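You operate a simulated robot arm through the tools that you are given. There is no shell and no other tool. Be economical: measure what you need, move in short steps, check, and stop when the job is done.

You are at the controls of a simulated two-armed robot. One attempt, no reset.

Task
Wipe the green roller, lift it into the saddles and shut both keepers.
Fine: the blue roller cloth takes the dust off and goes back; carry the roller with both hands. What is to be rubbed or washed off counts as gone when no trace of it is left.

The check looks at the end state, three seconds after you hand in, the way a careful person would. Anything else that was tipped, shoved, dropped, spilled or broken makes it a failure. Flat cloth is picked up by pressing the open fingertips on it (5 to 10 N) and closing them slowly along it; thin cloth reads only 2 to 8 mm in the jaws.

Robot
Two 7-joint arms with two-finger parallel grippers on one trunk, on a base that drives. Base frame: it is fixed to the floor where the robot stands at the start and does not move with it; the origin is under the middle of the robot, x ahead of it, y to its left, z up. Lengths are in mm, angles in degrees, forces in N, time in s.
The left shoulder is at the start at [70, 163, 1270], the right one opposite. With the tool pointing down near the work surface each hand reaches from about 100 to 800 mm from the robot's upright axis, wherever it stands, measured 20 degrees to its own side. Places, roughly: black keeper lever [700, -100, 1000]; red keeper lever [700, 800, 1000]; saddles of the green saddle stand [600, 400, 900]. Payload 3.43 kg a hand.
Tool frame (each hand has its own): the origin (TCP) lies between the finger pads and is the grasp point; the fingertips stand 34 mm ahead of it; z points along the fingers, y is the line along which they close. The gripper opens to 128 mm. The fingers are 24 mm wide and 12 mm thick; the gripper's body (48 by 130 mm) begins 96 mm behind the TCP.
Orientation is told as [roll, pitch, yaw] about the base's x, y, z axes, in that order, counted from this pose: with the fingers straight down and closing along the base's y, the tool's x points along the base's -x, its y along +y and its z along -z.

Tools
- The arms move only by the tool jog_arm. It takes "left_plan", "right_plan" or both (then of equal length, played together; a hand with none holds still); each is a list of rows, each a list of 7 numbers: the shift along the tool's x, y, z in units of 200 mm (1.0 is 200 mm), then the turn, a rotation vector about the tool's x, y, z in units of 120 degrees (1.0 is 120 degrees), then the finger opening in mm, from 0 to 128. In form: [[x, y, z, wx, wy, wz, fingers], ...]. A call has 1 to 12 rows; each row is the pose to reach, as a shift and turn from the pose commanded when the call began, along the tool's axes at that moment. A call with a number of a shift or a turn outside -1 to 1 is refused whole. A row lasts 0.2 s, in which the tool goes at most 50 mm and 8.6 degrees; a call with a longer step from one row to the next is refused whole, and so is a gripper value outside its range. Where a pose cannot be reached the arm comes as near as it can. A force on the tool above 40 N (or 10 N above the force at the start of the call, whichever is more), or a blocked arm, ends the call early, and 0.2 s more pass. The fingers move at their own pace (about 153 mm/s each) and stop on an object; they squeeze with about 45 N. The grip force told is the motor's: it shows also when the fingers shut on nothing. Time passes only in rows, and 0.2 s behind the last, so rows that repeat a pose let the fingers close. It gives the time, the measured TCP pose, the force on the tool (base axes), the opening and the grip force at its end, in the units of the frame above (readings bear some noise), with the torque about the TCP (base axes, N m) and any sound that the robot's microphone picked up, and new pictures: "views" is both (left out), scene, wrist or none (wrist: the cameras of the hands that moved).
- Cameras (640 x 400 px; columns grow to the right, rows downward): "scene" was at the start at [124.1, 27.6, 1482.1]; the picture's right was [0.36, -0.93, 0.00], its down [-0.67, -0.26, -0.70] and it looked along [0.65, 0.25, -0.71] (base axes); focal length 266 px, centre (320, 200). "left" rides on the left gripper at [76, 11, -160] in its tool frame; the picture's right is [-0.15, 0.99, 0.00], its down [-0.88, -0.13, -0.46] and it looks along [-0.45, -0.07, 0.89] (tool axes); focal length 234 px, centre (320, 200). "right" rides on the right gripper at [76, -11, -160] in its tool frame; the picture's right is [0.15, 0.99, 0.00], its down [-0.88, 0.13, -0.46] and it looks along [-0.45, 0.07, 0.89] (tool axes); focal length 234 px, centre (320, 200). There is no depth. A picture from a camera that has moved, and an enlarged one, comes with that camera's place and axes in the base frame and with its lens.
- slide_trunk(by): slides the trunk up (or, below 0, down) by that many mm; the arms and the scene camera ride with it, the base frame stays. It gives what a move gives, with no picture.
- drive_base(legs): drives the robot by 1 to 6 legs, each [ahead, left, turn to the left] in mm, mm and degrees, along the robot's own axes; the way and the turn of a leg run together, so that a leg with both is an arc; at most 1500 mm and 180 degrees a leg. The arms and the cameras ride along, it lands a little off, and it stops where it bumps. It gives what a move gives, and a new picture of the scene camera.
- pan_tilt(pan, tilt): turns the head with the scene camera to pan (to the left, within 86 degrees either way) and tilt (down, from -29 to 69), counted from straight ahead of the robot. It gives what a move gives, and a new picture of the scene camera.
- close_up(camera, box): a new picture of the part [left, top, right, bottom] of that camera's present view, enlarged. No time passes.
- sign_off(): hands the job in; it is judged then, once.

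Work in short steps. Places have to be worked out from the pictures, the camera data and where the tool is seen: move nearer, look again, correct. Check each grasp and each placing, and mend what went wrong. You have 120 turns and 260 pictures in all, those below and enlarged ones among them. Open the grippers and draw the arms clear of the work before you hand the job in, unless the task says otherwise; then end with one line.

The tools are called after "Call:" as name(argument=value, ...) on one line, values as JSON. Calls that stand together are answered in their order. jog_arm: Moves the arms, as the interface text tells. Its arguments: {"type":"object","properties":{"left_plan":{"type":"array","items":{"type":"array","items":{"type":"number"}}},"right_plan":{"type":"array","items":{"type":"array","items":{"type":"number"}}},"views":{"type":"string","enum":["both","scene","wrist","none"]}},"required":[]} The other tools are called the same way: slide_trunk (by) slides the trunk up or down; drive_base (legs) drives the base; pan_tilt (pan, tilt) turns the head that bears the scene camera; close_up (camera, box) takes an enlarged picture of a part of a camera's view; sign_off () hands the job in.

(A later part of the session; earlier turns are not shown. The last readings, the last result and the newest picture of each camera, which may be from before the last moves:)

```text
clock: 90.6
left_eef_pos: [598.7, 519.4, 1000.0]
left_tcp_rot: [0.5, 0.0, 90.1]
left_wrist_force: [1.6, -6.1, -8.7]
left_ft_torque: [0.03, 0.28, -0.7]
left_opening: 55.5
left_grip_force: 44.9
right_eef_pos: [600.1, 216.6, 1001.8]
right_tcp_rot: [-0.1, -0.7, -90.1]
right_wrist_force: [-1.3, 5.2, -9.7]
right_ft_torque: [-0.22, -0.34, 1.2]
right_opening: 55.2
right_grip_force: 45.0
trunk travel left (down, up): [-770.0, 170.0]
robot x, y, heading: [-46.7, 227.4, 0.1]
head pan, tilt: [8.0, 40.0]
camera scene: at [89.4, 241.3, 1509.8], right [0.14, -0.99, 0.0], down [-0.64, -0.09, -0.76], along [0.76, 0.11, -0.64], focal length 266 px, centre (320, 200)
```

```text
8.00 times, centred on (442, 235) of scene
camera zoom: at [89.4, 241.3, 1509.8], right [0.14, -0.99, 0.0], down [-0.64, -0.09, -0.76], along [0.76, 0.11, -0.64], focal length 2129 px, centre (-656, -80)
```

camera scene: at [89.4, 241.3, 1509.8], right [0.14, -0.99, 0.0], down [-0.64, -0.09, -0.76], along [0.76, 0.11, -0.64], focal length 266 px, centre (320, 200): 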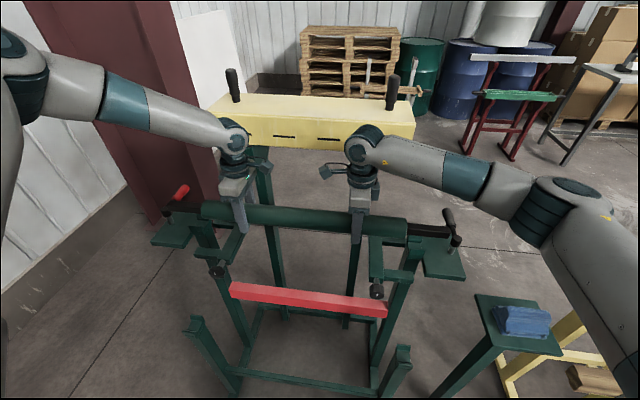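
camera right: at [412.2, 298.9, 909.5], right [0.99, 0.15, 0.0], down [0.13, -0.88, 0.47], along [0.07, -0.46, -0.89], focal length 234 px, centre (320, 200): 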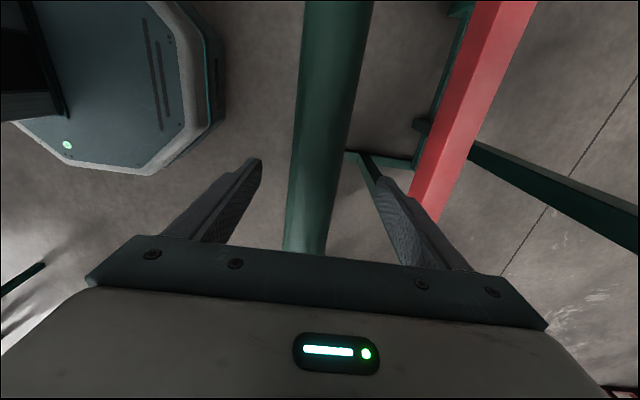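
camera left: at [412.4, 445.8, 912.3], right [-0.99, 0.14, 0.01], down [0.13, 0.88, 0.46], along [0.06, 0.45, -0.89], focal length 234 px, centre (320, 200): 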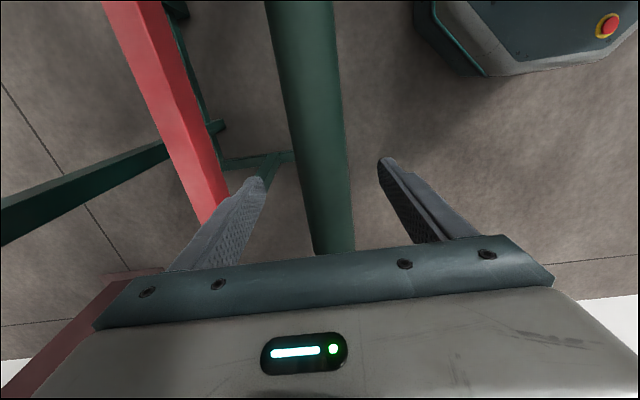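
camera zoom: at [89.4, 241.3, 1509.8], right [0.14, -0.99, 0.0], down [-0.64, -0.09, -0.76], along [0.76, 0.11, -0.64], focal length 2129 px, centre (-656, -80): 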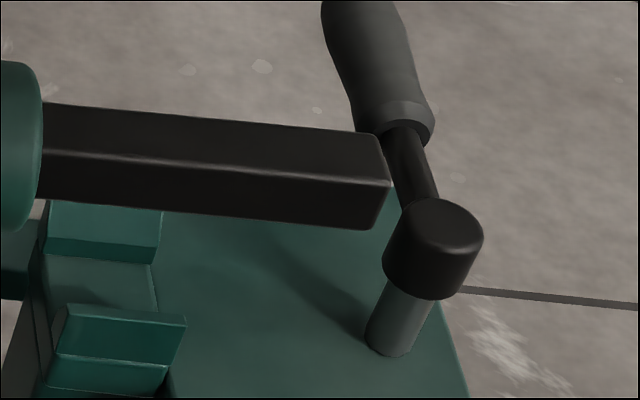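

Saddle centres work out to x≈620, y≈41/693; shaft tips have ~15 mm gap to both hubs. Moving forward 18 mm and lowering 35 mm, then checking again.

Call:
jog_arm(left_plan=[[0, -0.045, 0, 0, 0, 0, 30], [0, -0.09, 0, 0, 0, 0, 30], [0, -0.09, 0.05, 0, 0, 0, 30], [0, -0.09, 0.1, 0, 0, 0, 30], [0, -0.09, 0.14, 0, 0, 0, 30], [0, -0.09, 0.175, 0, 0, 0, 30]], right_plan=[[0, 0.045, 0, 0, 0, 0, 30], [0, 0.09, 0, 0, 0, 0, 30], [0, 0.09, 0.05, 0, 0, 0, 30], [0, 0.09, 0.1, 0, 0, 0, 30], [0, 0.09, 0.14, 0, 0, 0, 30], [0, 0.09, 0.175, 0, 0, 0, 30]], views="none")

Call:
close_up(camera="scene", box=[165, 190, 245, 250])

Call:
close_up(camera="scene", box=[395, 205, 475, 265])

```text
clock: 91.7
left_eef_pos: [606.4, 524.7, 989.9]
left_tcp_rot: [0.6, 0.4, 90.2]
left_wrist_force: [1.1, -2.1, -9.7]
left_ft_torque: [0.1, -0.03, 0.22]
left_opening: 56.5
left_grip_force: 44.8
left hand out of reach, approached as far as the arm can: row 2, 3, 4, 5
right_eef_pos: [615.8, 220.6, 980.3]
right_tcp_rot: [-0.1, -0.2, -89.6]
right_wrist_force: [0.4, 2.6, -9.9]
right_ft_torque: [0.13, 0.08, 0.14]
right_opening: 56.1
right_grip_force: 45.2
trunk travel left (down, up): [-770.0, 170.0]
robot x, y, heading: [-47.7, 232.8, 0.1]
head pan, tilt: [8.0, 40.0]
stopped in row 5 (left hand): the force on the tool passed its limit (the readings are from after the stop); the commanded pose is now the measured one
```

```text
6.67 times, centred on (205, 220) of scene
camera zoom: at [90.2, 241.5, 1509.7], right [0.14, -0.99, 0.0], down [-0.64, -0.09, -0.76], along [0.76, 0.11, -0.64], focal length 1774 px, centre (1087, 67)
```

zoom: 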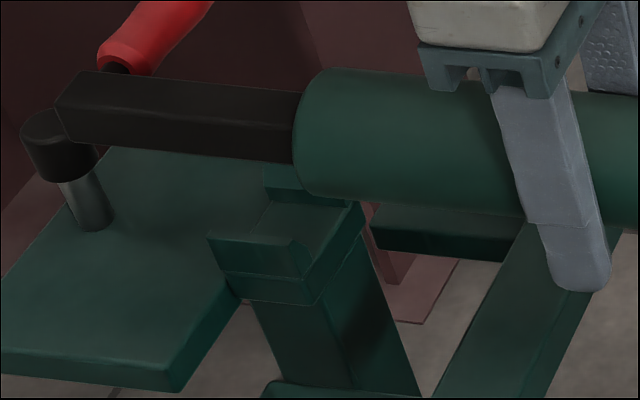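

```text
6.67 times, centred on (435, 235) of scene
camera zoom: at [90.2, 241.5, 1509.7], right [0.14, -0.99, 0.0], down [-0.64, -0.09, -0.76], along [0.76, 0.11, -0.64], focal length 1774 px, centre (-447, -33)
```

zoom: 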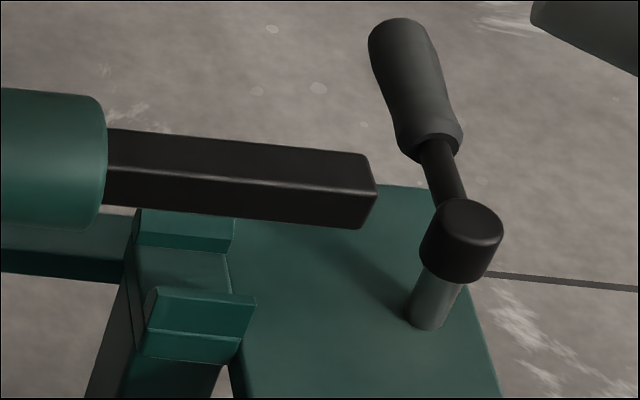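

The left arm ran out of forward reach and skewed the roller slightly. I'll level it, draw both hands back 20 mm, then use the base to go forward.

Call:
jog_arm(right_plan=[[0, -0.02, -0.02, 0, 0, 0, 30], [0, -0.047, -0.048, 0, 0, 0, 30], [-0.01, -0.08, -0.06, 0, 0, 0, 30], [-0.02, -0.115, -0.07, 0, 0, 0, 30], [-0.02, -0.15, -0.08, 0, 0, 0, 30], [-0.02, -0.15, -0.08, 0, 0, 0, 30]], left_plan=[[0, 0, 0, 0, 0, 0, 30], [0, 0, 0, 0, 0, 0, 30], [0.01, 0.033, -0.012, 0, 0, 0, 30], [0.02, 0.068, -0.022, 0, 0, 0, 30], [0.02, 0.103, -0.032, 0, 0, 0, 30], [0.02, 0.103, -0.032, 0, 0, 0, 30]], views="none")

```text
clock: 93.0
left_eef_pos: [584.6, 521.1, 998.0]
left_tcp_rot: [0.6, 0.3, 90.2]
left_wrist_force: [0.5, 5.3, -7.3]
left_ft_torque: [-0.36, -0.14, 0.0]
left_opening: 55.5
left_grip_force: 44.9
right_eef_pos: [585.2, 216.0, 997.5]
right_tcp_rot: [-0.1, -0.3, -89.8]
right_wrist_force: [0.0, -5.7, -12.4]
right_ft_torque: [-0.18, 0.19, 0.04]
right_opening: 55.5
right_grip_force: 45.1
trunk travel left (down, up): [-770.0, 170.0]
robot x, y, heading: [-49.6, 228.4, 0.2]
head pan, tilt: [8.0, 40.0]
```

Level again. Driving forward 33 mm.

Call:
drive_base(legs=[[33, 0, 0]])

Call:
close_up(camera="scene", box=[140, 190, 260, 290])

Call:
close_up(camera="scene", box=[395, 205, 515, 305])

```text
clock: 93.9
left_eef_pos: [613.3, 520.3, 1002.2]
left_tcp_rot: [0.2, 0.3, 90.2]
left_wrist_force: [2.8, 11.4, -9.3]
left_ft_torque: [0.35, -0.14, 1.12]
left_opening: 55.4
left_grip_force: 45.0
right_eef_pos: [614.0, 216.2, 1000.5]
right_tcp_rot: [0.3, -0.2, -89.7]
right_wrist_force: [-4.3, -10.5, -7.8]
right_ft_torque: [0.11, -0.01, -0.01]
right_opening: 55.2
right_grip_force: 44.8
trunk travel left (down, up): [-770.0, 170.0]
robot x, y, heading: [-12.5, 231.0, 0.1]
head pan, tilt: [8.0, 40.0]
camera scene: at [114.0, 241.0, 1510.8], right [0.14, -0.99, 0.0], down [-0.63, -0.09, -0.77], along [0.76, 0.11, -0.64], focal length 266 px, centre (320, 200)
```

scene: 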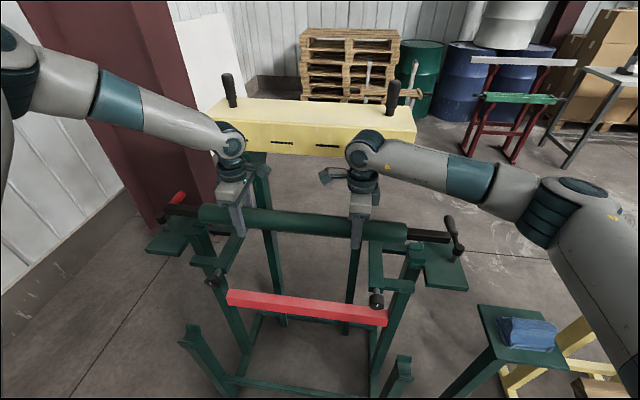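

```text
4.00 times, centred on (200, 240) of scene
camera zoom: at [114.0, 241.0, 1510.8], right [0.14, -0.99, 0.0], down [-0.63, -0.09, -0.77], along [0.76, 0.11, -0.64], focal length 1064 px, centre (800, 40)
```

zoom: 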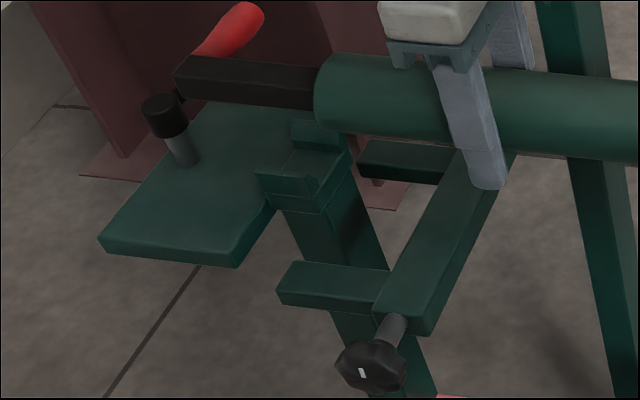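

```text
4.00 times, centred on (455, 255) of scene
camera zoom: at [114.0, 241.0, 1510.8], right [0.14, -0.99, 0.0], down [-0.63, -0.09, -0.77], along [0.76, 0.11, -0.64], focal length 1064 px, centre (-220, -20)
```

zoom: 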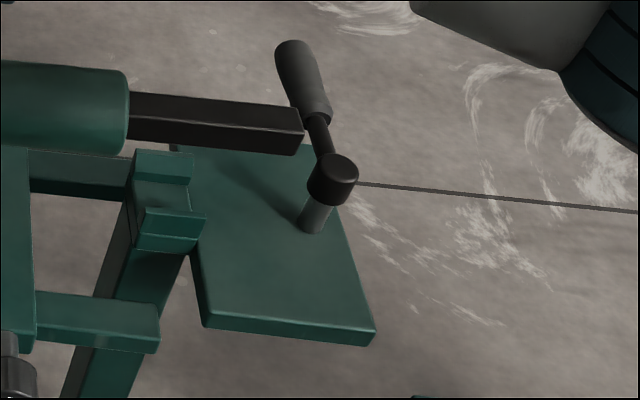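

At x≈613. Lowering 35 mm with the trunk so both ends stay level, then re-measure alignment.

Call:
slide_trunk(by=-35)

Call:
close_up(camera="scene", box=[165, 190, 245, 250])

Call:
close_up(camera="scene", box=[395, 215, 475, 275])

```text
clock: 94.7
left_eef_pos: [617.7, 520.3, 962.0]
left_tcp_rot: [0.5, 0.4, 90.2]
left_wrist_force: [1.5, -1.8, -11.5]
left_ft_torque: [0.25, 0.03, 0.51]
left_opening: 55.4
left_grip_force: 45.1
right_eef_pos: [619.7, 216.5, 962.1]
right_tcp_rot: [0.0, -0.3, -89.8]
right_wrist_force: [-0.1, 2.2, -9.0]
right_ft_torque: [-0.18, 0.01, -0.28]
right_opening: 55.6
right_grip_force: 45.2
trunk travel left (down, up): [-735.0, 205.0]
robot x, y, heading: [-15.9, 231.6, 0.1]
head pan, tilt: [8.0, 40.0]
```

```text
6.67 times, centred on (205, 220) of scene
camera zoom: at [122.9, 241.2, 1474.6], right [0.14, -0.99, 0.0], down [-0.64, -0.09, -0.76], along [0.76, 0.11, -0.65], focal length 1774 px, centre (1087, 67)
```

zoom: 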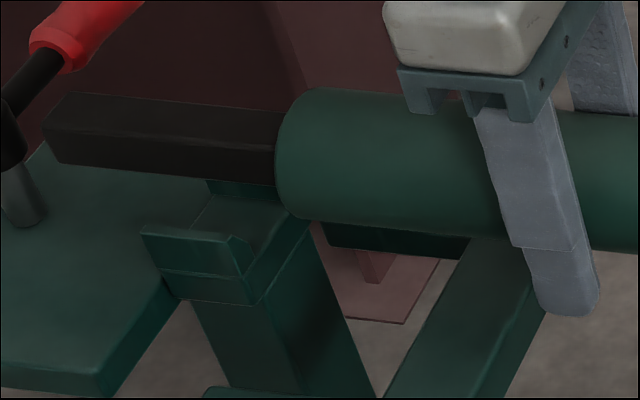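

```text
6.67 times, centred on (435, 245) of scene
camera zoom: at [122.9, 241.2, 1474.6], right [0.14, -0.99, 0.0], down [-0.64, -0.09, -0.76], along [0.76, 0.11, -0.65], focal length 1774 px, centre (-447, -100)
```

zoom: 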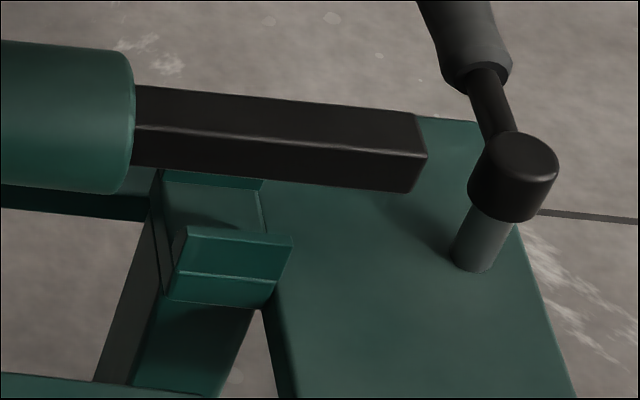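

Shaft is within the 34 mm notch at both ends (notch x 603–637, shaft centre ≈620–624). Shifting −2 mm and lowering in small guarded steps.

Call:
jog_arm(left_plan=[[0, 0.01, 0.01, 0, 0, 0, 30], [0, 0.01, 0.03, 0, 0, 0, 30], [0, 0.01, 0.05, 0, 0, 0, 30], [0, 0.01, 0.07, 0, 0, 0, 30], [0, 0.01, 0.09, 0, 0, 0, 30], [0, 0.01, 0.11, 0, 0, 0, 30], [0, 0.01, 0.13, 0, 0, 0, 30]], right_plan=[[0, -0.01, 0.01, 0, 0, 0, 30], [0, -0.01, 0.03, 0, 0, 0, 30], [0, -0.01, 0.05, 0, 0, 0, 30], [0, -0.01, 0.07, 0, 0, 0, 30], [0, -0.01, 0.09, 0, 0, 0, 30], [0, -0.01, 0.11, 0, 0, 0, 30], [0, -0.01, 0.13, 0, 0, 0, 30]], views="none")

Call:
close_up(camera="scene", box=[165, 190, 245, 250])

Call:
close_up(camera="scene", box=[395, 215, 475, 275])

```text
clock: 96.3
left_eef_pos: [615.0, 521.3, 936.4]
left_tcp_rot: [0.4, 0.3, 90.2]
left_wrist_force: [5.0, -1.6, -10.2]
left_ft_torque: [0.44, -0.07, 1.26]
left_opening: 55.4
left_grip_force: 45.1
right_eef_pos: [616.7, 216.7, 936.6]
right_tcp_rot: [-0.2, -0.4, -89.8]
right_wrist_force: [-3.6, 1.1, -6.9]
right_ft_torque: [0.13, 0.06, 0.01]
right_opening: 55.4
right_grip_force: 44.8
trunk travel left (down, up): [-735.0, 205.0]
robot x, y, heading: [-10.2, 228.8, -0.2]
head pan, tilt: [8.0, 40.0]
```

```text
6.67 times, centred on (205, 220) of scene
camera zoom: at [122.0, 241.3, 1474.7], right [0.14, -0.99, 0.0], down [-0.64, -0.09, -0.76], along [0.76, 0.11, -0.64], focal length 1774 px, centre (1087, 67)
```

zoom: 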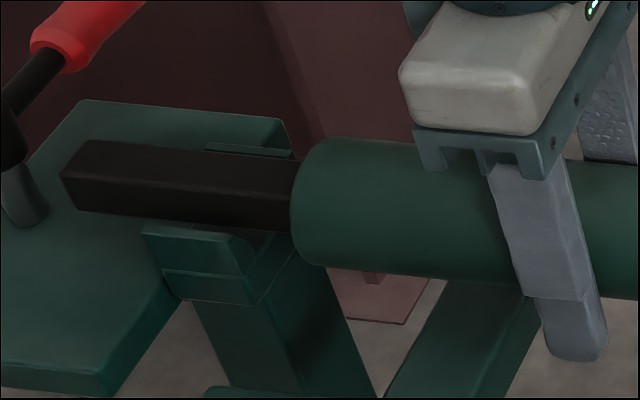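

```text
6.67 times, centred on (435, 245) of scene
camera zoom: at [122.0, 241.3, 1474.7], right [0.14, -0.99, 0.0], down [-0.64, -0.09, -0.76], along [0.76, 0.11, -0.64], focal length 1774 px, centre (-447, -100)
```

zoom: 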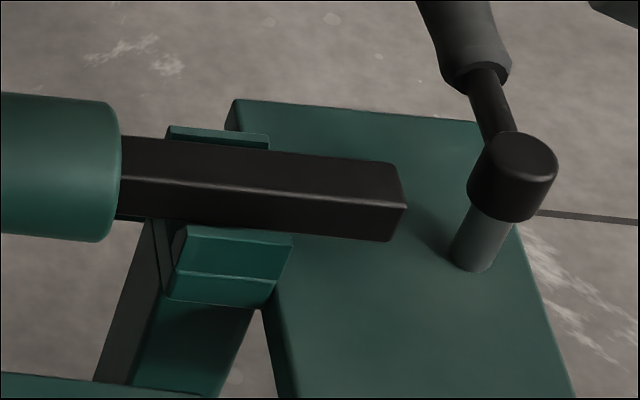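

The roller sits about 5 mm too far left (tip gaps uneven, left body end near its saddle). Shifting both hands −5 mm in y.

Call:
jog_arm(left_plan=[[0.012, 0, 0, 0, 0, 0, 30], [0.025, 0, 0, 0, 0, 0, 30], [0.028, 0, 0, 0, 0, 0, 30]], right_plan=[[-0.012, 0, 0, 0, 0, 0, 30], [-0.025, 0, 0, 0, 0, 0, 30], [-0.028, 0, 0, 0, 0, 0, 30]], views="none")

Call:
close_up(camera="scene", box=[165, 190, 245, 250])

Call:
close_up(camera="scene", box=[395, 215, 475, 275])

```text
clock: 97.1
left_eef_pos: [614.6, 515.4, 937.7]
left_tcp_rot: [0.4, 0.3, 90.2]
left_wrist_force: [6.5, -1.1, -11.0]
left_ft_torque: [0.74, 0.65, 1.4]
left_opening: 55.7
left_grip_force: 45.1
right_eef_pos: [616.0, 211.1, 937.1]
right_tcp_rot: [-0.1, -0.3, -89.6]
right_wrist_force: [-7.1, 1.9, -7.0]
right_ft_torque: [-0.19, -0.68, 0.83]
right_opening: 55.3
right_grip_force: 44.9
trunk travel left (down, up): [-735.0, 205.0]
robot x, y, heading: [-12.9, 228.2, 0.1]
head pan, tilt: [8.0, 40.0]
```

```text
6.67 times, centred on (205, 220) of scene
camera zoom: at [121.6, 241.3, 1474.8], right [0.14, -0.99, 0.0], down [-0.64, -0.09, -0.76], along [0.76, 0.11, -0.64], focal length 1774 px, centre (1087, 67)
```

zoom: 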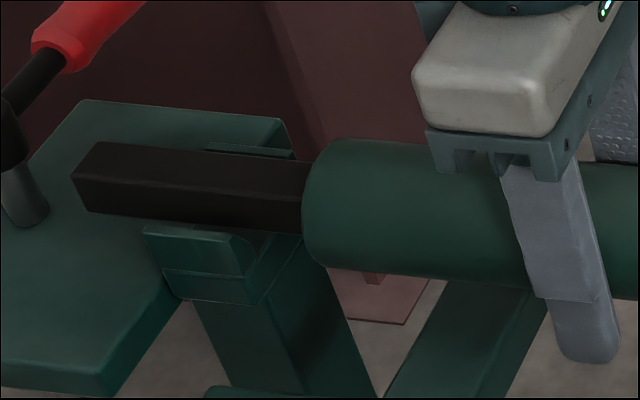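

```text
6.67 times, centred on (435, 245) of scene
camera zoom: at [121.6, 241.3, 1474.8], right [0.14, -0.99, 0.0], down [-0.64, -0.09, -0.76], along [0.76, 0.11, -0.64], focal length 1774 px, centre (-447, -100)
```

zoom: 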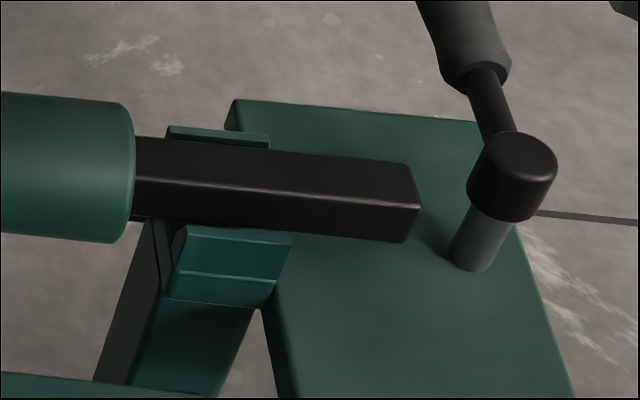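

Balanced now. Lowering in 2–3 mm steps until it seats.

Call:
jog_arm(left_plan=[[0, 0, 0.015, 0, 0, 0, 30], [0, 0, 0.03, 0, 0, 0, 30], [0, 0, 0.04, 0, 0, 0, 30], [0, 0, 0.05, 0, 0, 0, 30], [0, 0, 0.06, 0, 0, 0, 30]], right_plan=[[0, 0, 0.015, 0, 0, 0, 30], [0, 0, 0.03, 0, 0, 0, 30], [0, 0, 0.04, 0, 0, 0, 30], [0, 0, 0.05, 0, 0, 0, 30], [0, 0, 0.06, 0, 0, 0, 30]], views="none")

```text
clock: 98.4
left_eef_pos: [612.9, 516.9, 933.7]
left_tcp_rot: [-0.4, 0.6, 90.0]
left_wrist_force: [6.4, 1.6, -3.4]
left_ft_torque: [-0.36, 0.59, -0.09]
left_opening: 55.8
left_grip_force: 45.0
left hand out of reach, approached as far as the arm can: row 2, 3, 4, 5
right_eef_pos: [615.8, 212.7, 928.0]
right_tcp_rot: [0.2, -0.1, -89.6]
right_wrist_force: [0.9, 0.8, 2.8]
right_ft_torque: [-0.63, -0.38, -0.02]
right_opening: 55.4
right_grip_force: 45.6
trunk travel left (down, up): [-735.0, 205.0]
robot x, y, heading: [-11.2, 228.7, -0.2]
head pan, tilt: [8.0, 40.0]
stopped in row 5 (left hand): the force on the tool passed its limit (the readings are from after the stop); the commanded pose is now the measured one
```

Left arm reached its limit at z=934; I'll level the right hand to match and finish the descent with the trunk.

Call:
jog_arm(right_plan=[[0, 0, -0.012, 0, 0, 0, 30], [0, 0, -0.025, 0, 0, 0, 30]], views="none")

Call:
slide_trunk(by=-5)

```text
clock: 99.0
left_eef_pos: [614.2, 514.4, 932.0]
left_tcp_rot: [-0.2, 0.7, 90.1]
left_wrist_force: [3.6, -2.2, 1.0]
left_ft_torque: [-1.11, 0.28, 0.01]
left_opening: 55.8
left_grip_force: 44.9
right_eef_pos: [616.1, 211.3, 930.8]
right_tcp_rot: [-0.1, -0.2, -89.6]
right_wrist_force: [-2.0, 1.9, -17.4]
right_ft_torque: [-1.31, -0.35, 0.25]
right_opening: 55.4
right_grip_force: 44.8
trunk travel left (down, up): [-735.0, 205.0]
robot x, y, heading: [-9.7, 226.4, -0.2]
head pan, tilt: [8.0, 40.0]
```

```text
clock: 99.5
left_eef_pos: [615.5, 515.7, 927.7]
left_tcp_rot: [-0.3, 0.6, 90.0]
left_wrist_force: [15.2, -1.7, -0.6]
left_ft_torque: [-0.78, -0.24, 0.14]
left_opening: 55.4
left_grip_force: 45.0
right_eef_pos: [616.9, 211.5, 926.6]
right_tcp_rot: [-0.1, -0.1, -89.7]
right_wrist_force: [-6.3, -1.3, -14.8]
right_ft_torque: [-0.57, 0.23, -0.32]
right_opening: 55.1
right_grip_force: 44.9
trunk travel left (down, up): [-730.0, 210.0]
robot x, y, heading: [-10.8, 228.3, 0.1]
head pan, tilt: [8.0, 40.0]
```

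Call:
slide_trunk(by=-4)

Call:
close_up(camera="scene", box=[165, 190, 245, 250])

Call:
close_up(camera="scene", box=[395, 215, 475, 275])

```text
clock: 100.0
left_eef_pos: [616.2, 515.8, 925.2]
left_tcp_rot: [-0.4, 0.6, 90.1]
left_wrist_force: [31.3, -0.4, -3.6]
left_ft_torque: [-0.8, -0.44, 0.99]
left_opening: 55.6
left_grip_force: 44.7
right_eef_pos: [616.6, 209.7, 923.8]
right_tcp_rot: [0.1, 0.1, -89.7]
right_wrist_force: [-11.6, -3.6, 11.2]
right_ft_torque: [-0.77, 0.81, -0.83]
right_opening: 55.4
right_grip_force: 44.9
trunk travel left (down, up): [-726.0, 214.0]
robot x, y, heading: [-9.8, 229.3, -0.0]
head pan, tilt: [8.0, 40.0]
```

```text
6.67 times, centred on (205, 220) of scene
camera zoom: at [122.1, 240.4, 1466.1], right [0.14, -0.99, 0.0], down [-0.64, -0.09, -0.76], along [0.76, 0.1, -0.64], focal length 1774 px, centre (1087, 67)
```

zoom: 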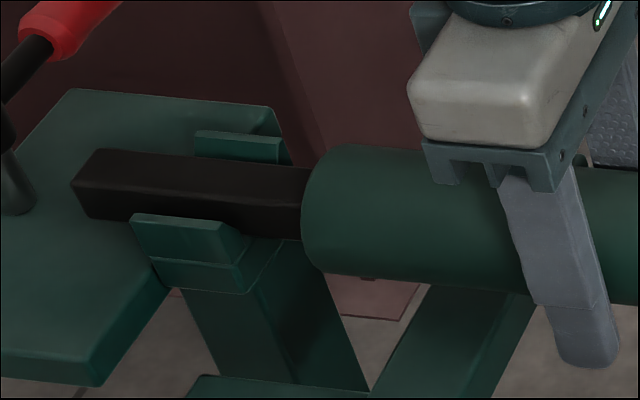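

```text
6.67 times, centred on (435, 245) of scene
camera zoom: at [122.1, 240.4, 1466.1], right [0.14, -0.99, 0.0], down [-0.64, -0.09, -0.76], along [0.76, 0.1, -0.64], focal length 1774 px, centre (-447, -100)
```

zoom: 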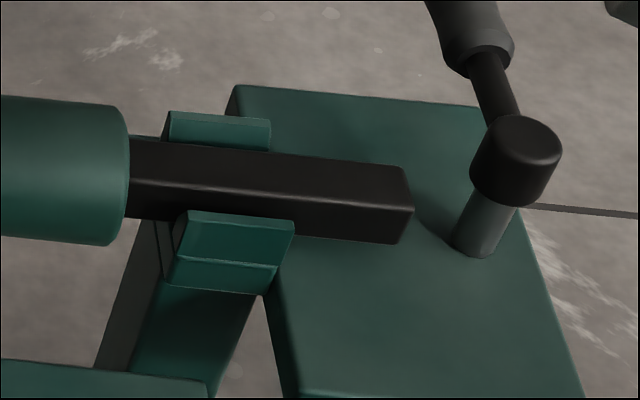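

The left hand feels +31 N in x: its shaft end leans on the front wall of the saddle. Nudging both hands +3 mm in x.

Call:
jog_arm(left_plan=[[0, -0.01, 0, 0, 0, 0, 30], [0, -0.02, 0, 0, 0, 0, 30]], right_plan=[[0, 0.01, 0, 0, 0, 0, 30], [0, 0.012, 0, 0, 0, 0, 30]], views="none")

```text
clock: 100.8
left_eef_pos: [615.6, 515.6, 923.4]
left_tcp_rot: [-0.3, 0.8, 90.2]
left_wrist_force: [1.9, -1.9, -10.3]
left_ft_torque: [-0.91, -0.46, 0.04]
left_opening: 55.6
left_grip_force: 44.6
right_eef_pos: [618.1, 210.9, 925.2]
right_tcp_rot: [0.0, -0.1, -89.5]
right_wrist_force: [-2.2, -1.4, -0.5]
right_ft_torque: [-0.77, 0.57, -0.35]
right_opening: 55.4
right_grip_force: 45.1
trunk travel left (down, up): [-726.0, 214.0]
robot x, y, heading: [-8.3, 227.1, 0.0]
head pan, tilt: [8.0, 40.0]
stopped in row 2 (left hand): the force on the tool passed its limit (the readings are from after the stop); the commanded pose is now the measured one
```

Forces relaxed; right end seated, left still carries ~10 N. Lowering a touch more.

Call:
slide_trunk(by=-3)

Call:
close_up(camera="scene", box=[165, 190, 245, 250])

```text
clock: 101.3
left_eef_pos: [616.2, 516.2, 921.6]
left_tcp_rot: [-0.4, 0.8, 90.2]
left_wrist_force: [8.8, -1.7, -15.2]
left_ft_torque: [-0.89, -0.43, 0.85]
left_opening: 55.7
left_grip_force: 44.6
right_eef_pos: [619.1, 211.4, 924.3]
right_tcp_rot: [0.3, 0.1, -89.6]
right_wrist_force: [-5.2, -4.0, 17.8]
right_ft_torque: [-0.74, 0.71, -0.29]
right_opening: 55.4
right_grip_force: 45.3
trunk travel left (down, up): [-723.0, 217.0]
robot x, y, heading: [-12.8, 229.9, -0.2]
head pan, tilt: [8.0, 40.0]
```

```text
6.67 times, centred on (205, 220) of scene
camera zoom: at [119.9, 240.5, 1463.1], right [0.14, -0.99, 0.0], down [-0.64, -0.09, -0.77], along [0.76, 0.1, -0.64], focal length 1774 px, centre (1087, 67)
```

zoom: 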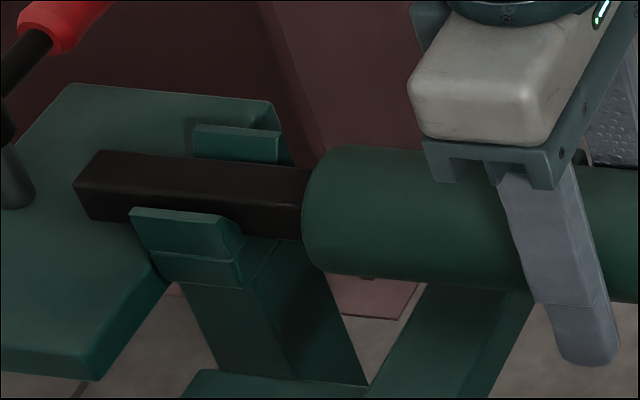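

Right is pressing and left still lifting; lower only the left hand a bit.

Call:
jog_arm(left_plan=[[0, 0, 0.01, 0, 0, 0, 30], [0, 0, 0.02, 0, 0, 0, 30], [0, 0, 0.03, 0, 0, 0, 30]], right_plan=[[0, 0, 0, 0, 0, 0, 30], [0, 0, -0.003, 0, 0, 0, 30], [0, 0, -0.005, 0, 0, 0, 30]], views="none")

```text
clock: 102.1
left_eef_pos: [615.6, 516.9, 920.5]
left_tcp_rot: [-0.7, 1.0, 90.2]
left_wrist_force: [25.0, -4.7, 3.0]
left_ft_torque: [0.72, 1.06, 1.48]
left_opening: 55.8
left_grip_force: 44.8
left hand out of reach, approached as far as the arm can: row 2, 3
right_eef_pos: [618.5, 212.6, 924.7]
right_tcp_rot: [0.1, 0.2, -89.6]
right_wrist_force: [-5.6, 1.1, 18.4]
right_ft_torque: [0.51, -0.55, -1.06]
right_opening: 55.4
right_grip_force: 44.6
trunk travel left (down, up): [-723.0, 217.0]
robot x, y, heading: [-10.3, 234.7, -0.2]
head pan, tilt: [8.0, 40.0]
```

Both ends now seated. Checking seating closely before releasing.

Call:
close_up(camera="scene", box=[180, 200, 228, 240])

Call:
close_up(camera="scene", box=[405, 220, 453, 260])

```text
10.00 times, centred on (204, 220) of scene
camera zoom: at [120.2, 239.5, 1463.2], right [0.14, -0.99, 0.0], down [-0.64, -0.09, -0.77], along [0.76, 0.11, -0.64], focal length 2661 px, centre (1480, 0)
```

zoom: 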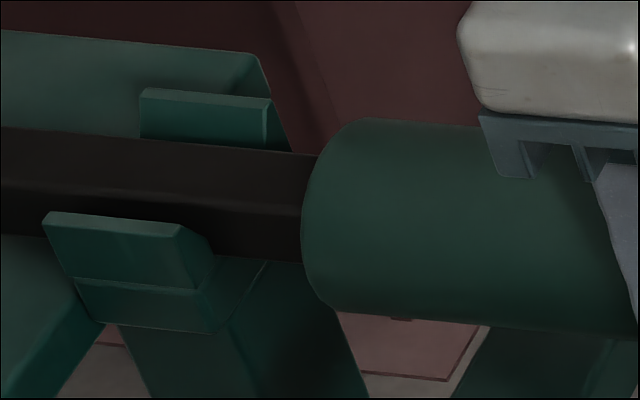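

```text
10.00 times, centred on (429, 240) of scene
camera zoom: at [120.2, 239.5, 1463.2], right [0.14, -0.99, 0.0], down [-0.64, -0.09, -0.77], along [0.76, 0.11, -0.64], focal length 2661 px, centre (-770, -200)
```

zoom: 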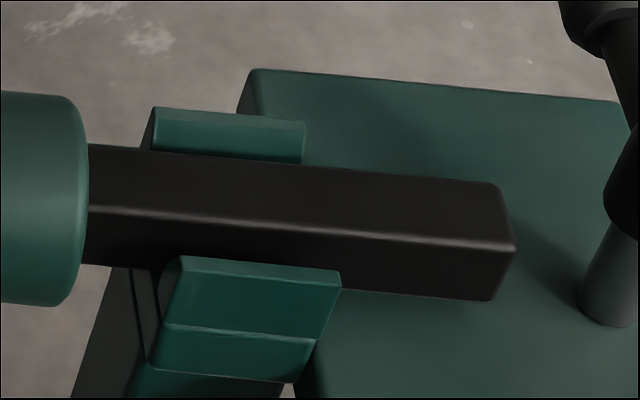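

Both ends lie in their notches. Opening both grippers gradually.

Call:
jog_arm(left_plan=[[0, 0, 0, 0, 0, 0, 56], [0, 0, 0, 0, 0, 0, 60], [0, 0, 0, 0, 0, 0, 66], [0, 0, 0, 0, 0, 0, 76], [0, 0, 0, 0, 0, 0, 86]], right_plan=[[0, 0, 0, 0, 0, 0, 56], [0, 0, 0, 0, 0, 0, 60], [0, 0, 0, 0, 0, 0, 66], [0, 0, 0, 0, 0, 0, 76], [0, 0, 0, 0, 0, 0, 86]], views="none")

Call:
close_up(camera="scene", box=[150, 180, 490, 290])

```text
clock: 103.3
left_eef_pos: [613.1, 518.2, 919.6]
left_tcp_rot: [-0.5, 0.6, 90.2]
left_wrist_force: [-0.2, -0.1, 0.6]
left_ft_torque: [0.01, -0.01, 0.04]
left_opening: 85.9
left_grip_force: 0.0
right_eef_pos: [618.2, 211.4, 924.0]
right_tcp_rot: [0.1, 0.0, -89.6]
right_wrist_force: [0.0, 0.1, 0.8]
right_ft_torque: [-0.01, 0.01, -0.02]
right_opening: 85.9
right_grip_force: 0.0
trunk travel left (down, up): [-723.0, 217.0]
robot x, y, heading: [-15.5, 232.2, -0.2]
head pan, tilt: [8.0, 40.0]
```

```text
1.88 times, centred on (320, 235) of scene
camera zoom: at [119.4, 240.5, 1463.0], right [0.14, -0.99, 0.0], down [-0.64, -0.09, -0.77], along [0.76, 0.1, -0.64], focal length 501 px, centre (320, 134)
```

zoom: 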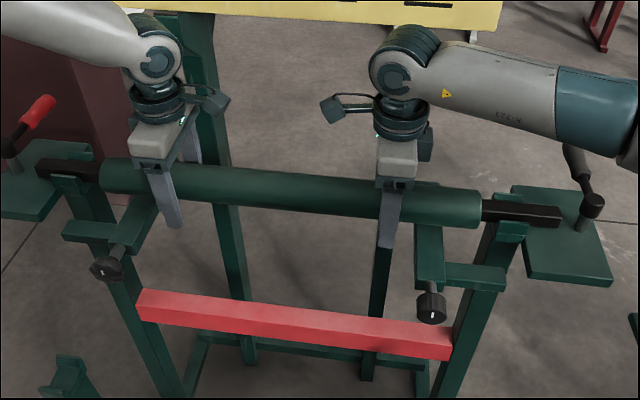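

Released with no force. Raising both hands straight up.

Call:
jog_arm(left_plan=[[0, 0, -0.1, 0, 0, 0, 90], [0, 0, -0.25, 0, 0, 0, 90], [0, 0, -0.5, 0, 0, 0, 90], [0, 0, -0.75, 0, 0, 0, 90], [0, 0, -1.0, 0, 0, 0, 90]], right_plan=[[0, 0, -0.1, 0, 0, 0, 90], [0, 0, -0.25, 0, 0, 0, 90], [0, 0, -0.5, 0, 0, 0, 90], [0, 0, -0.75, 0, 0, 0, 90], [0, 0, -1.0, 0, 0, 0, 90]], views="scene")

Call:
close_up(camera="scene", box=[130, 170, 250, 260])

Call:
close_up(camera="scene", box=[390, 200, 510, 290])

```text
clock: 104.5
left_eef_pos: [609.0, 520.2, 1120.1]
left_tcp_rot: [-0.5, 0.7, 90.2]
left_wrist_force: [-0.2, 0.6, -0.8]
left_ft_torque: [0.03, -0.07, 0.01]
left_opening: 90.0
left_grip_force: 0.1
right_eef_pos: [614.3, 209.2, 1123.8]
right_tcp_rot: [0.2, 0.0, -89.6]
right_wrist_force: [-0.3, -0.7, 0.3]
right_ft_torque: [0.03, -0.03, 0.0]
right_opening: 90.2
right_grip_force: 0.0
trunk travel left (down, up): [-723.0, 217.0]
robot x, y, heading: [-10.6, 234.8, -0.1]
head pan, tilt: [8.0, 40.0]
camera scene: at [117.2, 240.3, 1463.1], right [0.14, -0.99, 0.0], down [-0.64, -0.09, -0.77], along [0.76, 0.1, -0.64], focal length 266 px, centre (320, 200)
```

scene: 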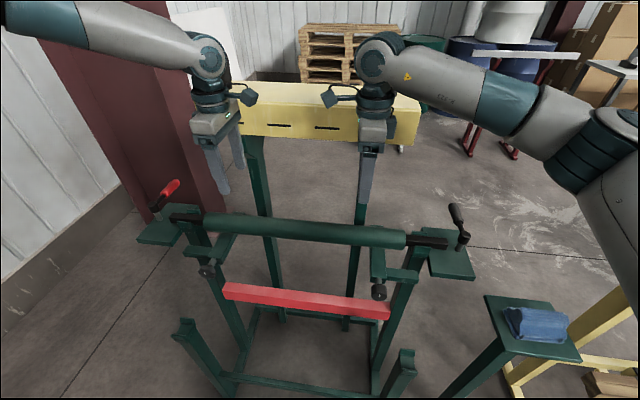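

```text
4.44 times, centred on (190, 215) of scene
camera zoom: at [117.2, 240.3, 1463.1], right [0.14, -0.99, 0.0], down [-0.64, -0.09, -0.77], along [0.76, 0.1, -0.64], focal length 1183 px, centre (898, 133)
```

zoom: 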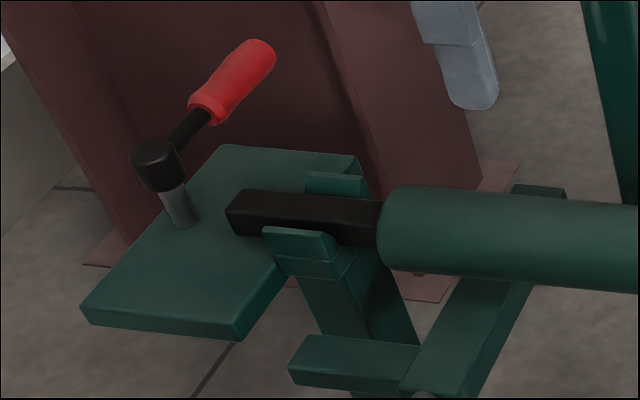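

```text
4.44 times, centred on (450, 245) of scene
camera zoom: at [117.2, 240.3, 1463.1], right [0.14, -0.99, 0.0], down [-0.64, -0.09, -0.77], along [0.76, 0.1, -0.64], focal length 1183 px, centre (-258, 0)
```

zoom: 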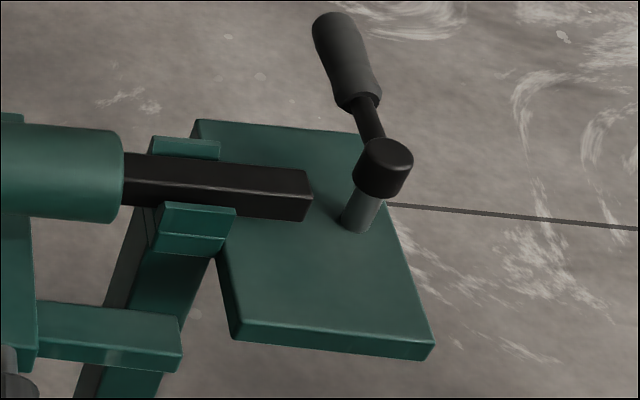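

The roller is seated in both saddles. Now the keepers: driving right 130 mm so the right hand can take the black lever.

Call:
drive_base(legs=[[0, -130, 0]])

Call:
jog_arm(right_plan=[[-0.05, 0.03, 0, 0, 0, -0.0625, 80], [-0.1, 0.07, 0, 0, 0, -0.125, 80], [-0.16, 0.11, 0, 0, 0, -0.1875, 80], [-0.22, 0.15, 0, 0, 0, -0.25, 80], [-0.28, 0.18, 0, 0, 0, -0.3125, 80], [-0.34, 0.22, 0, 0, 0, -0.375, 80], [-0.4, 0.26, 0, 0, 0, -0.4375, 80], [-0.46, 0.3, 0, 0, 0, -0.5, 80], [-0.52, 0.33, 0, 0, 0, -0.5625, 80], [-0.58, 0.36, 0, 0, 0, -0.625, 80], [-0.64, 0.4, 0, 0, 0, -0.6875, 80], [-0.68, 0.43, 0, 0, 0, -0.75, 80]], views="both")

```text
clock: 105.8
left_eef_pos: [610.6, 393.8, 1118.4]
left_tcp_rot: [-0.4, 0.8, 90.2]
left_wrist_force: [0.5, 0.1, 0.4]
left_ft_torque: [-0.03, -0.04, -0.01]
left_opening: 90.0
left_grip_force: 0.1
right_eef_pos: [617.6, 82.9, 1122.7]
right_tcp_rot: [0.1, 0.0, -89.5]
right_wrist_force: [-0.3, 0.0, -0.7]
right_ft_torque: [-0.04, 0.0, -0.03]
right_opening: 90.1
right_grip_force: 0.0
trunk travel left (down, up): [-723.0, 217.0]
robot x, y, heading: [-13.0, 103.3, 0.2]
head pan, tilt: [8.0, 40.0]
camera scene: at [119.2, 112.9, 1463.0], right [0.14, -0.99, 0.0], down [-0.64, -0.09, -0.77], along [0.76, 0.11, -0.64], focal length 266 px, centre (320, 200)
```

scene: 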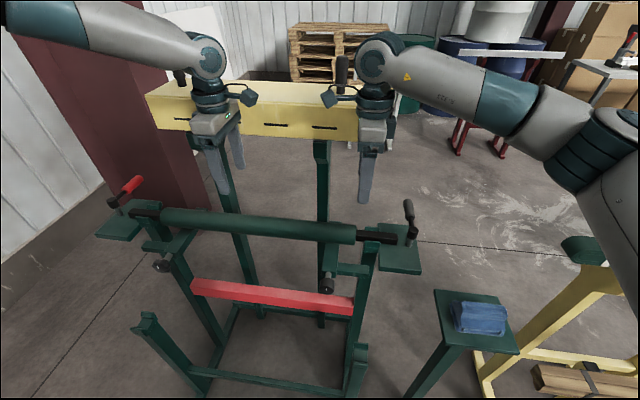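

```text
clock: 108.4
left_eef_pos: [610.2, 391.9, 1118.3]
left_tcp_rot: [-0.4, 0.7, 90.3]
left_wrist_force: [0.1, -0.2, 0.6]
left_ft_torque: [-0.04, 0.0, 0.0]
left_opening: 90.1
left_grip_force: 0.1
right_eef_pos: [702.0, -53.4, 1123.7]
right_tcp_rot: [0.0, -0.2, 0.8]
right_wrist_force: [0.2, 0.3, 0.1]
right_ft_torque: [-0.02, 0.01, -0.01]
right_opening: 80.1
right_grip_force: 0.1
trunk travel left (down, up): [-723.0, 217.0]
robot x, y, heading: [-12.3, 103.7, 0.0]
head pan, tilt: [8.0, 40.0]
camera scene: at [119.3, 111.3, 1463.0], right [0.14, -0.99, 0.0], down [-0.64, -0.09, -0.77], along [0.76, 0.11, -0.64], focal length 266 px, centre (320, 200)
camera right: at [627.4, -64.6, 1281.7], right [-0.16, 0.99, 0.0], down [0.88, 0.14, 0.46], along [0.45, 0.07, -0.89], focal length 234 px, centre (320, 200)
```

scene: 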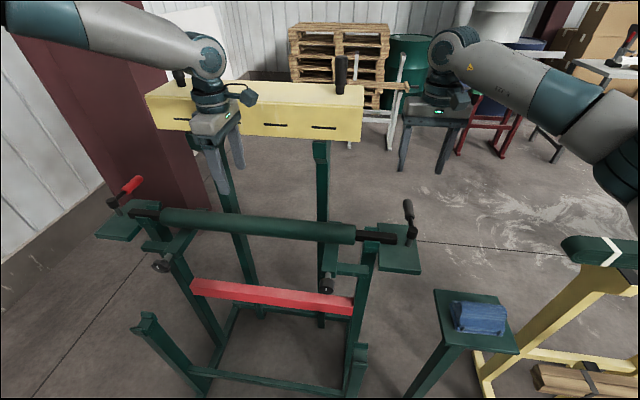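
right: 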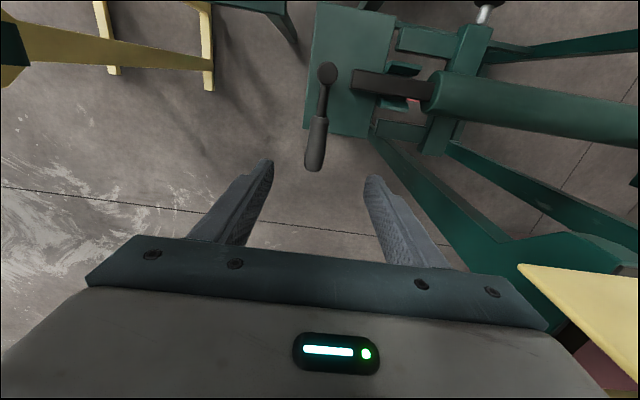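

Handle runs x≈669–737 at y≈−58. Lowering the open gripper around it.

Call:
jog_arm(right_plan=[[0, -0.02, 0.2, 0, 0, 0, 80], [0, -0.025, 0.4, 0, 0, 0, 80], [0, -0.025, 0.55, 0, 0, 0, 80], [0, -0.025, 0.65, 0, 0, 0, 80], [0, -0.025, 0.75, 0, 0, 0, 80]], views="wrist")

Call:
close_up(camera="scene", box=[350, 150, 510, 290])

```text
clock: 109.6
left_eef_pos: [611.0, 391.7, 1118.8]
left_tcp_rot: [-0.4, 0.7, 90.2]
left_wrist_force: [0.5, 0.0, 0.5]
left_ft_torque: [0.03, 0.03, -0.01]
left_opening: 90.1
left_grip_force: 0.0
right_eef_pos: [703.3, -57.9, 973.4]
right_tcp_rot: [0.0, -0.2, 0.5]
right_wrist_force: [0.4, 0.9, -0.7]
right_ft_torque: [0.0, -0.03, -0.01]
right_opening: 80.0
right_grip_force: 0.1
trunk travel left (down, up): [-723.0, 217.0]
robot x, y, heading: [-15.1, 100.8, 0.1]
head pan, tilt: [8.0, 40.0]
camera right: at [627.5, -68.7, 1131.3], right [-0.16, 0.99, 0.0], down [0.88, 0.14, 0.46], along [0.45, 0.07, -0.89], focal length 234 px, centre (320, 200)
```

right: 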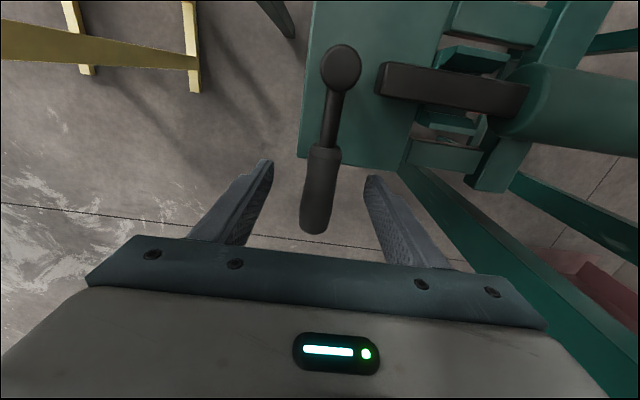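

```text
2.86 times, centred on (430, 220) of scene
camera zoom: at [119.6, 111.4, 1463.0], right [0.14, -0.99, 0.0], down [-0.64, -0.09, -0.77], along [0.76, 0.11, -0.64], focal length 760 px, centre (6, 143)
```

zoom: 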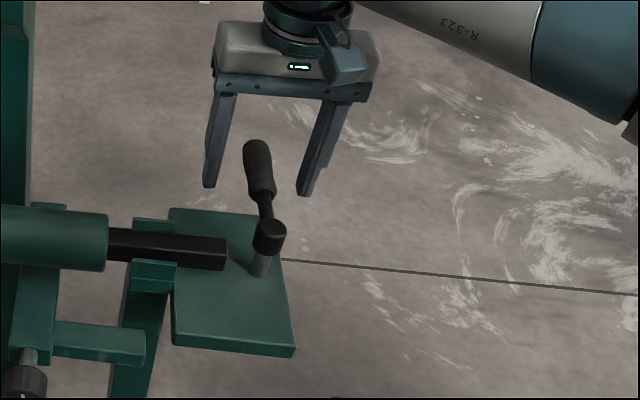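

Handle lies between the fingers. Closing on it.

Call:
jog_arm(right_plan=[[0, 0, 0, 0, 0, 0, 60], [0, 0, 0, 0, 0, 0, 45], [0, 0, 0, 0, 0, 0, 30], [0, 0, 0, 0, 0, 0, 20], [0, 0, 0, 0, 0, 0, 10]], views="wrist")

```text
clock: 110.8
left_eef_pos: [611.0, 391.9, 1119.3]
left_tcp_rot: [-0.4, 0.8, 90.3]
left_wrist_force: [0.6, 0.3, -0.6]
left_ft_torque: [0.04, 0.0, 0.0]
left_opening: 90.2
left_grip_force: 0.0
right_eef_pos: [703.9, -56.4, 973.9]
right_tcp_rot: [0.1, -0.1, 0.5]
right_wrist_force: [1.0, 0.5, -1.2]
right_ft_torque: [-0.03, -0.17, -0.19]
right_opening: 24.3
right_grip_force: 44.8
trunk travel left (down, up): [-723.0, 217.0]
robot x, y, heading: [-14.0, 99.8, -0.0]
head pan, tilt: [8.0, 40.0]
camera right: at [627.2, -68.4, 1131.6], right [-0.16, 0.99, 0.0], down [0.88, 0.14, 0.46], along [0.45, 0.07, -0.89], focal length 234 px, centre (320, 200)
```

right: 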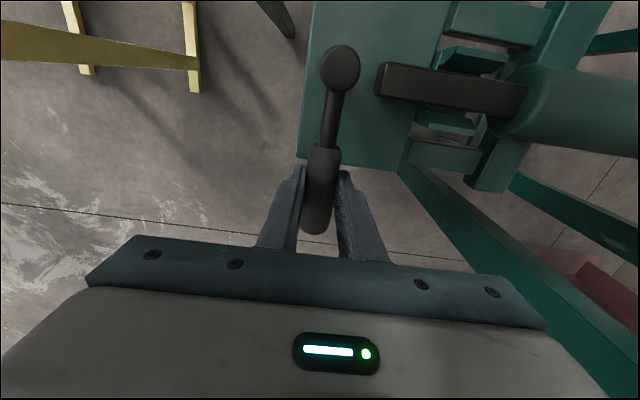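

Handle gripped (24 mm). Testing a turn toward the shaft: 40° arc about the hub (615,−57), radius 89.

Call:
jog_arm(right_plan=[[0.0043, 0.062, 0, 0, 0, -0.0667, 10], [0.017, 0.1227, 0, 0, 0, -0.1333, 10], [0.0385, 0.181, 0, 0, 0, -0.2, 10], [0.0676, 0.236, 0, 0, 0, -0.2667, 10], [0.104, 0.286, 0, 0, 0, -0.3333, 10]], views="wrist")

Call:
close_up(camera="scene", box=[330, 150, 490, 290])

```text
clock: 112.0
left_eef_pos: [612.3, 389.1, 1120.5]
left_tcp_rot: [-0.4, 0.6, 90.3]
left_wrist_force: [-0.9, -0.4, 0.0]
left_ft_torque: [0.0, 0.03, 0.01]
left_opening: 89.9
left_grip_force: 0.0
right_eef_pos: [683.4, -2.6, 972.7]
right_tcp_rot: [-0.1, 0.0, 40.7]
right_wrist_force: [2.8, -13.0, -2.1]
right_ft_torque: [-0.03, -0.32, 0.88]
right_opening: 24.0
right_grip_force: 44.5
trunk travel left (down, up): [-723.0, 217.0]
robot x, y, heading: [-14.9, 99.9, -0.2]
head pan, tilt: [8.0, 40.0]
camera right: at [632.5, -60.2, 1131.6], right [-0.75, 0.66, 0.0], down [0.58, 0.67, 0.46], along [0.3, 0.34, -0.89], focal length 234 px, centre (320, 200)
```

right: 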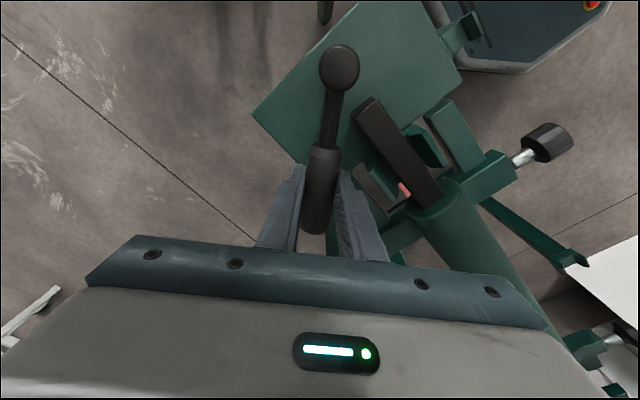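

```text
2.86 times, centred on (410, 220) of scene
camera zoom: at [119.9, 109.1, 1462.9], right [0.14, -0.99, 0.0], down [-0.64, -0.09, -0.77], along [0.76, 0.11, -0.64], focal length 760 px, centre (63, 143)
```

zoom: 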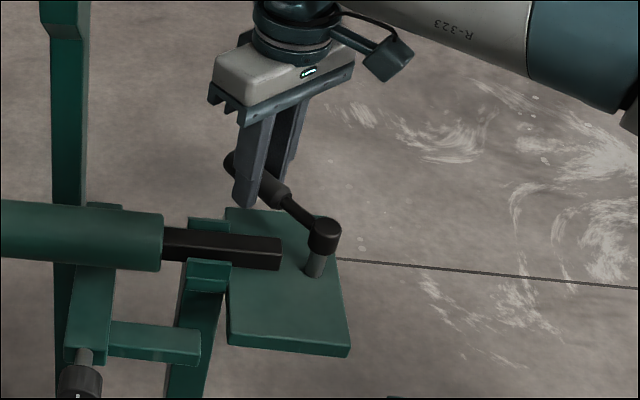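

It turns easily. Before going over the shaft I regrip 14 mm higher so the fingertips clear the shaft and saddle.

Call:
jog_arm(right_plan=[[0, 0, 0, 0, 0, 0, 40], [0, 0, -0.03, 0, 0, 0, 44], [0, 0, -0.07, 0, 0, 0, 40], [0, 0, -0.07, 0, 0, 0, 25], [0, 0, -0.07, 0, 0, 0, 10], [0, 0, -0.07, 0, 0, 0, 10]], views="none")

```text
clock: 113.4
left_eef_pos: [610.8, 391.4, 1119.4]
left_tcp_rot: [-0.3, 0.7, 90.3]
left_wrist_force: [0.4, -0.7, 0.3]
left_ft_torque: [0.04, -0.01, -0.02]
left_opening: 89.9
left_grip_force: 0.0
right_eef_pos: [682.4, -0.4, 988.0]
right_tcp_rot: [-0.2, -0.1, 40.5]
right_wrist_force: [2.9, -3.4, -0.2]
right_ft_torque: [-0.16, 0.0, 0.34]
right_opening: 24.8
right_grip_force: 45.0
trunk travel left (down, up): [-723.0, 217.0]
robot x, y, heading: [-15.0, 98.4, 0.1]
head pan, tilt: [8.0, 40.0]
```

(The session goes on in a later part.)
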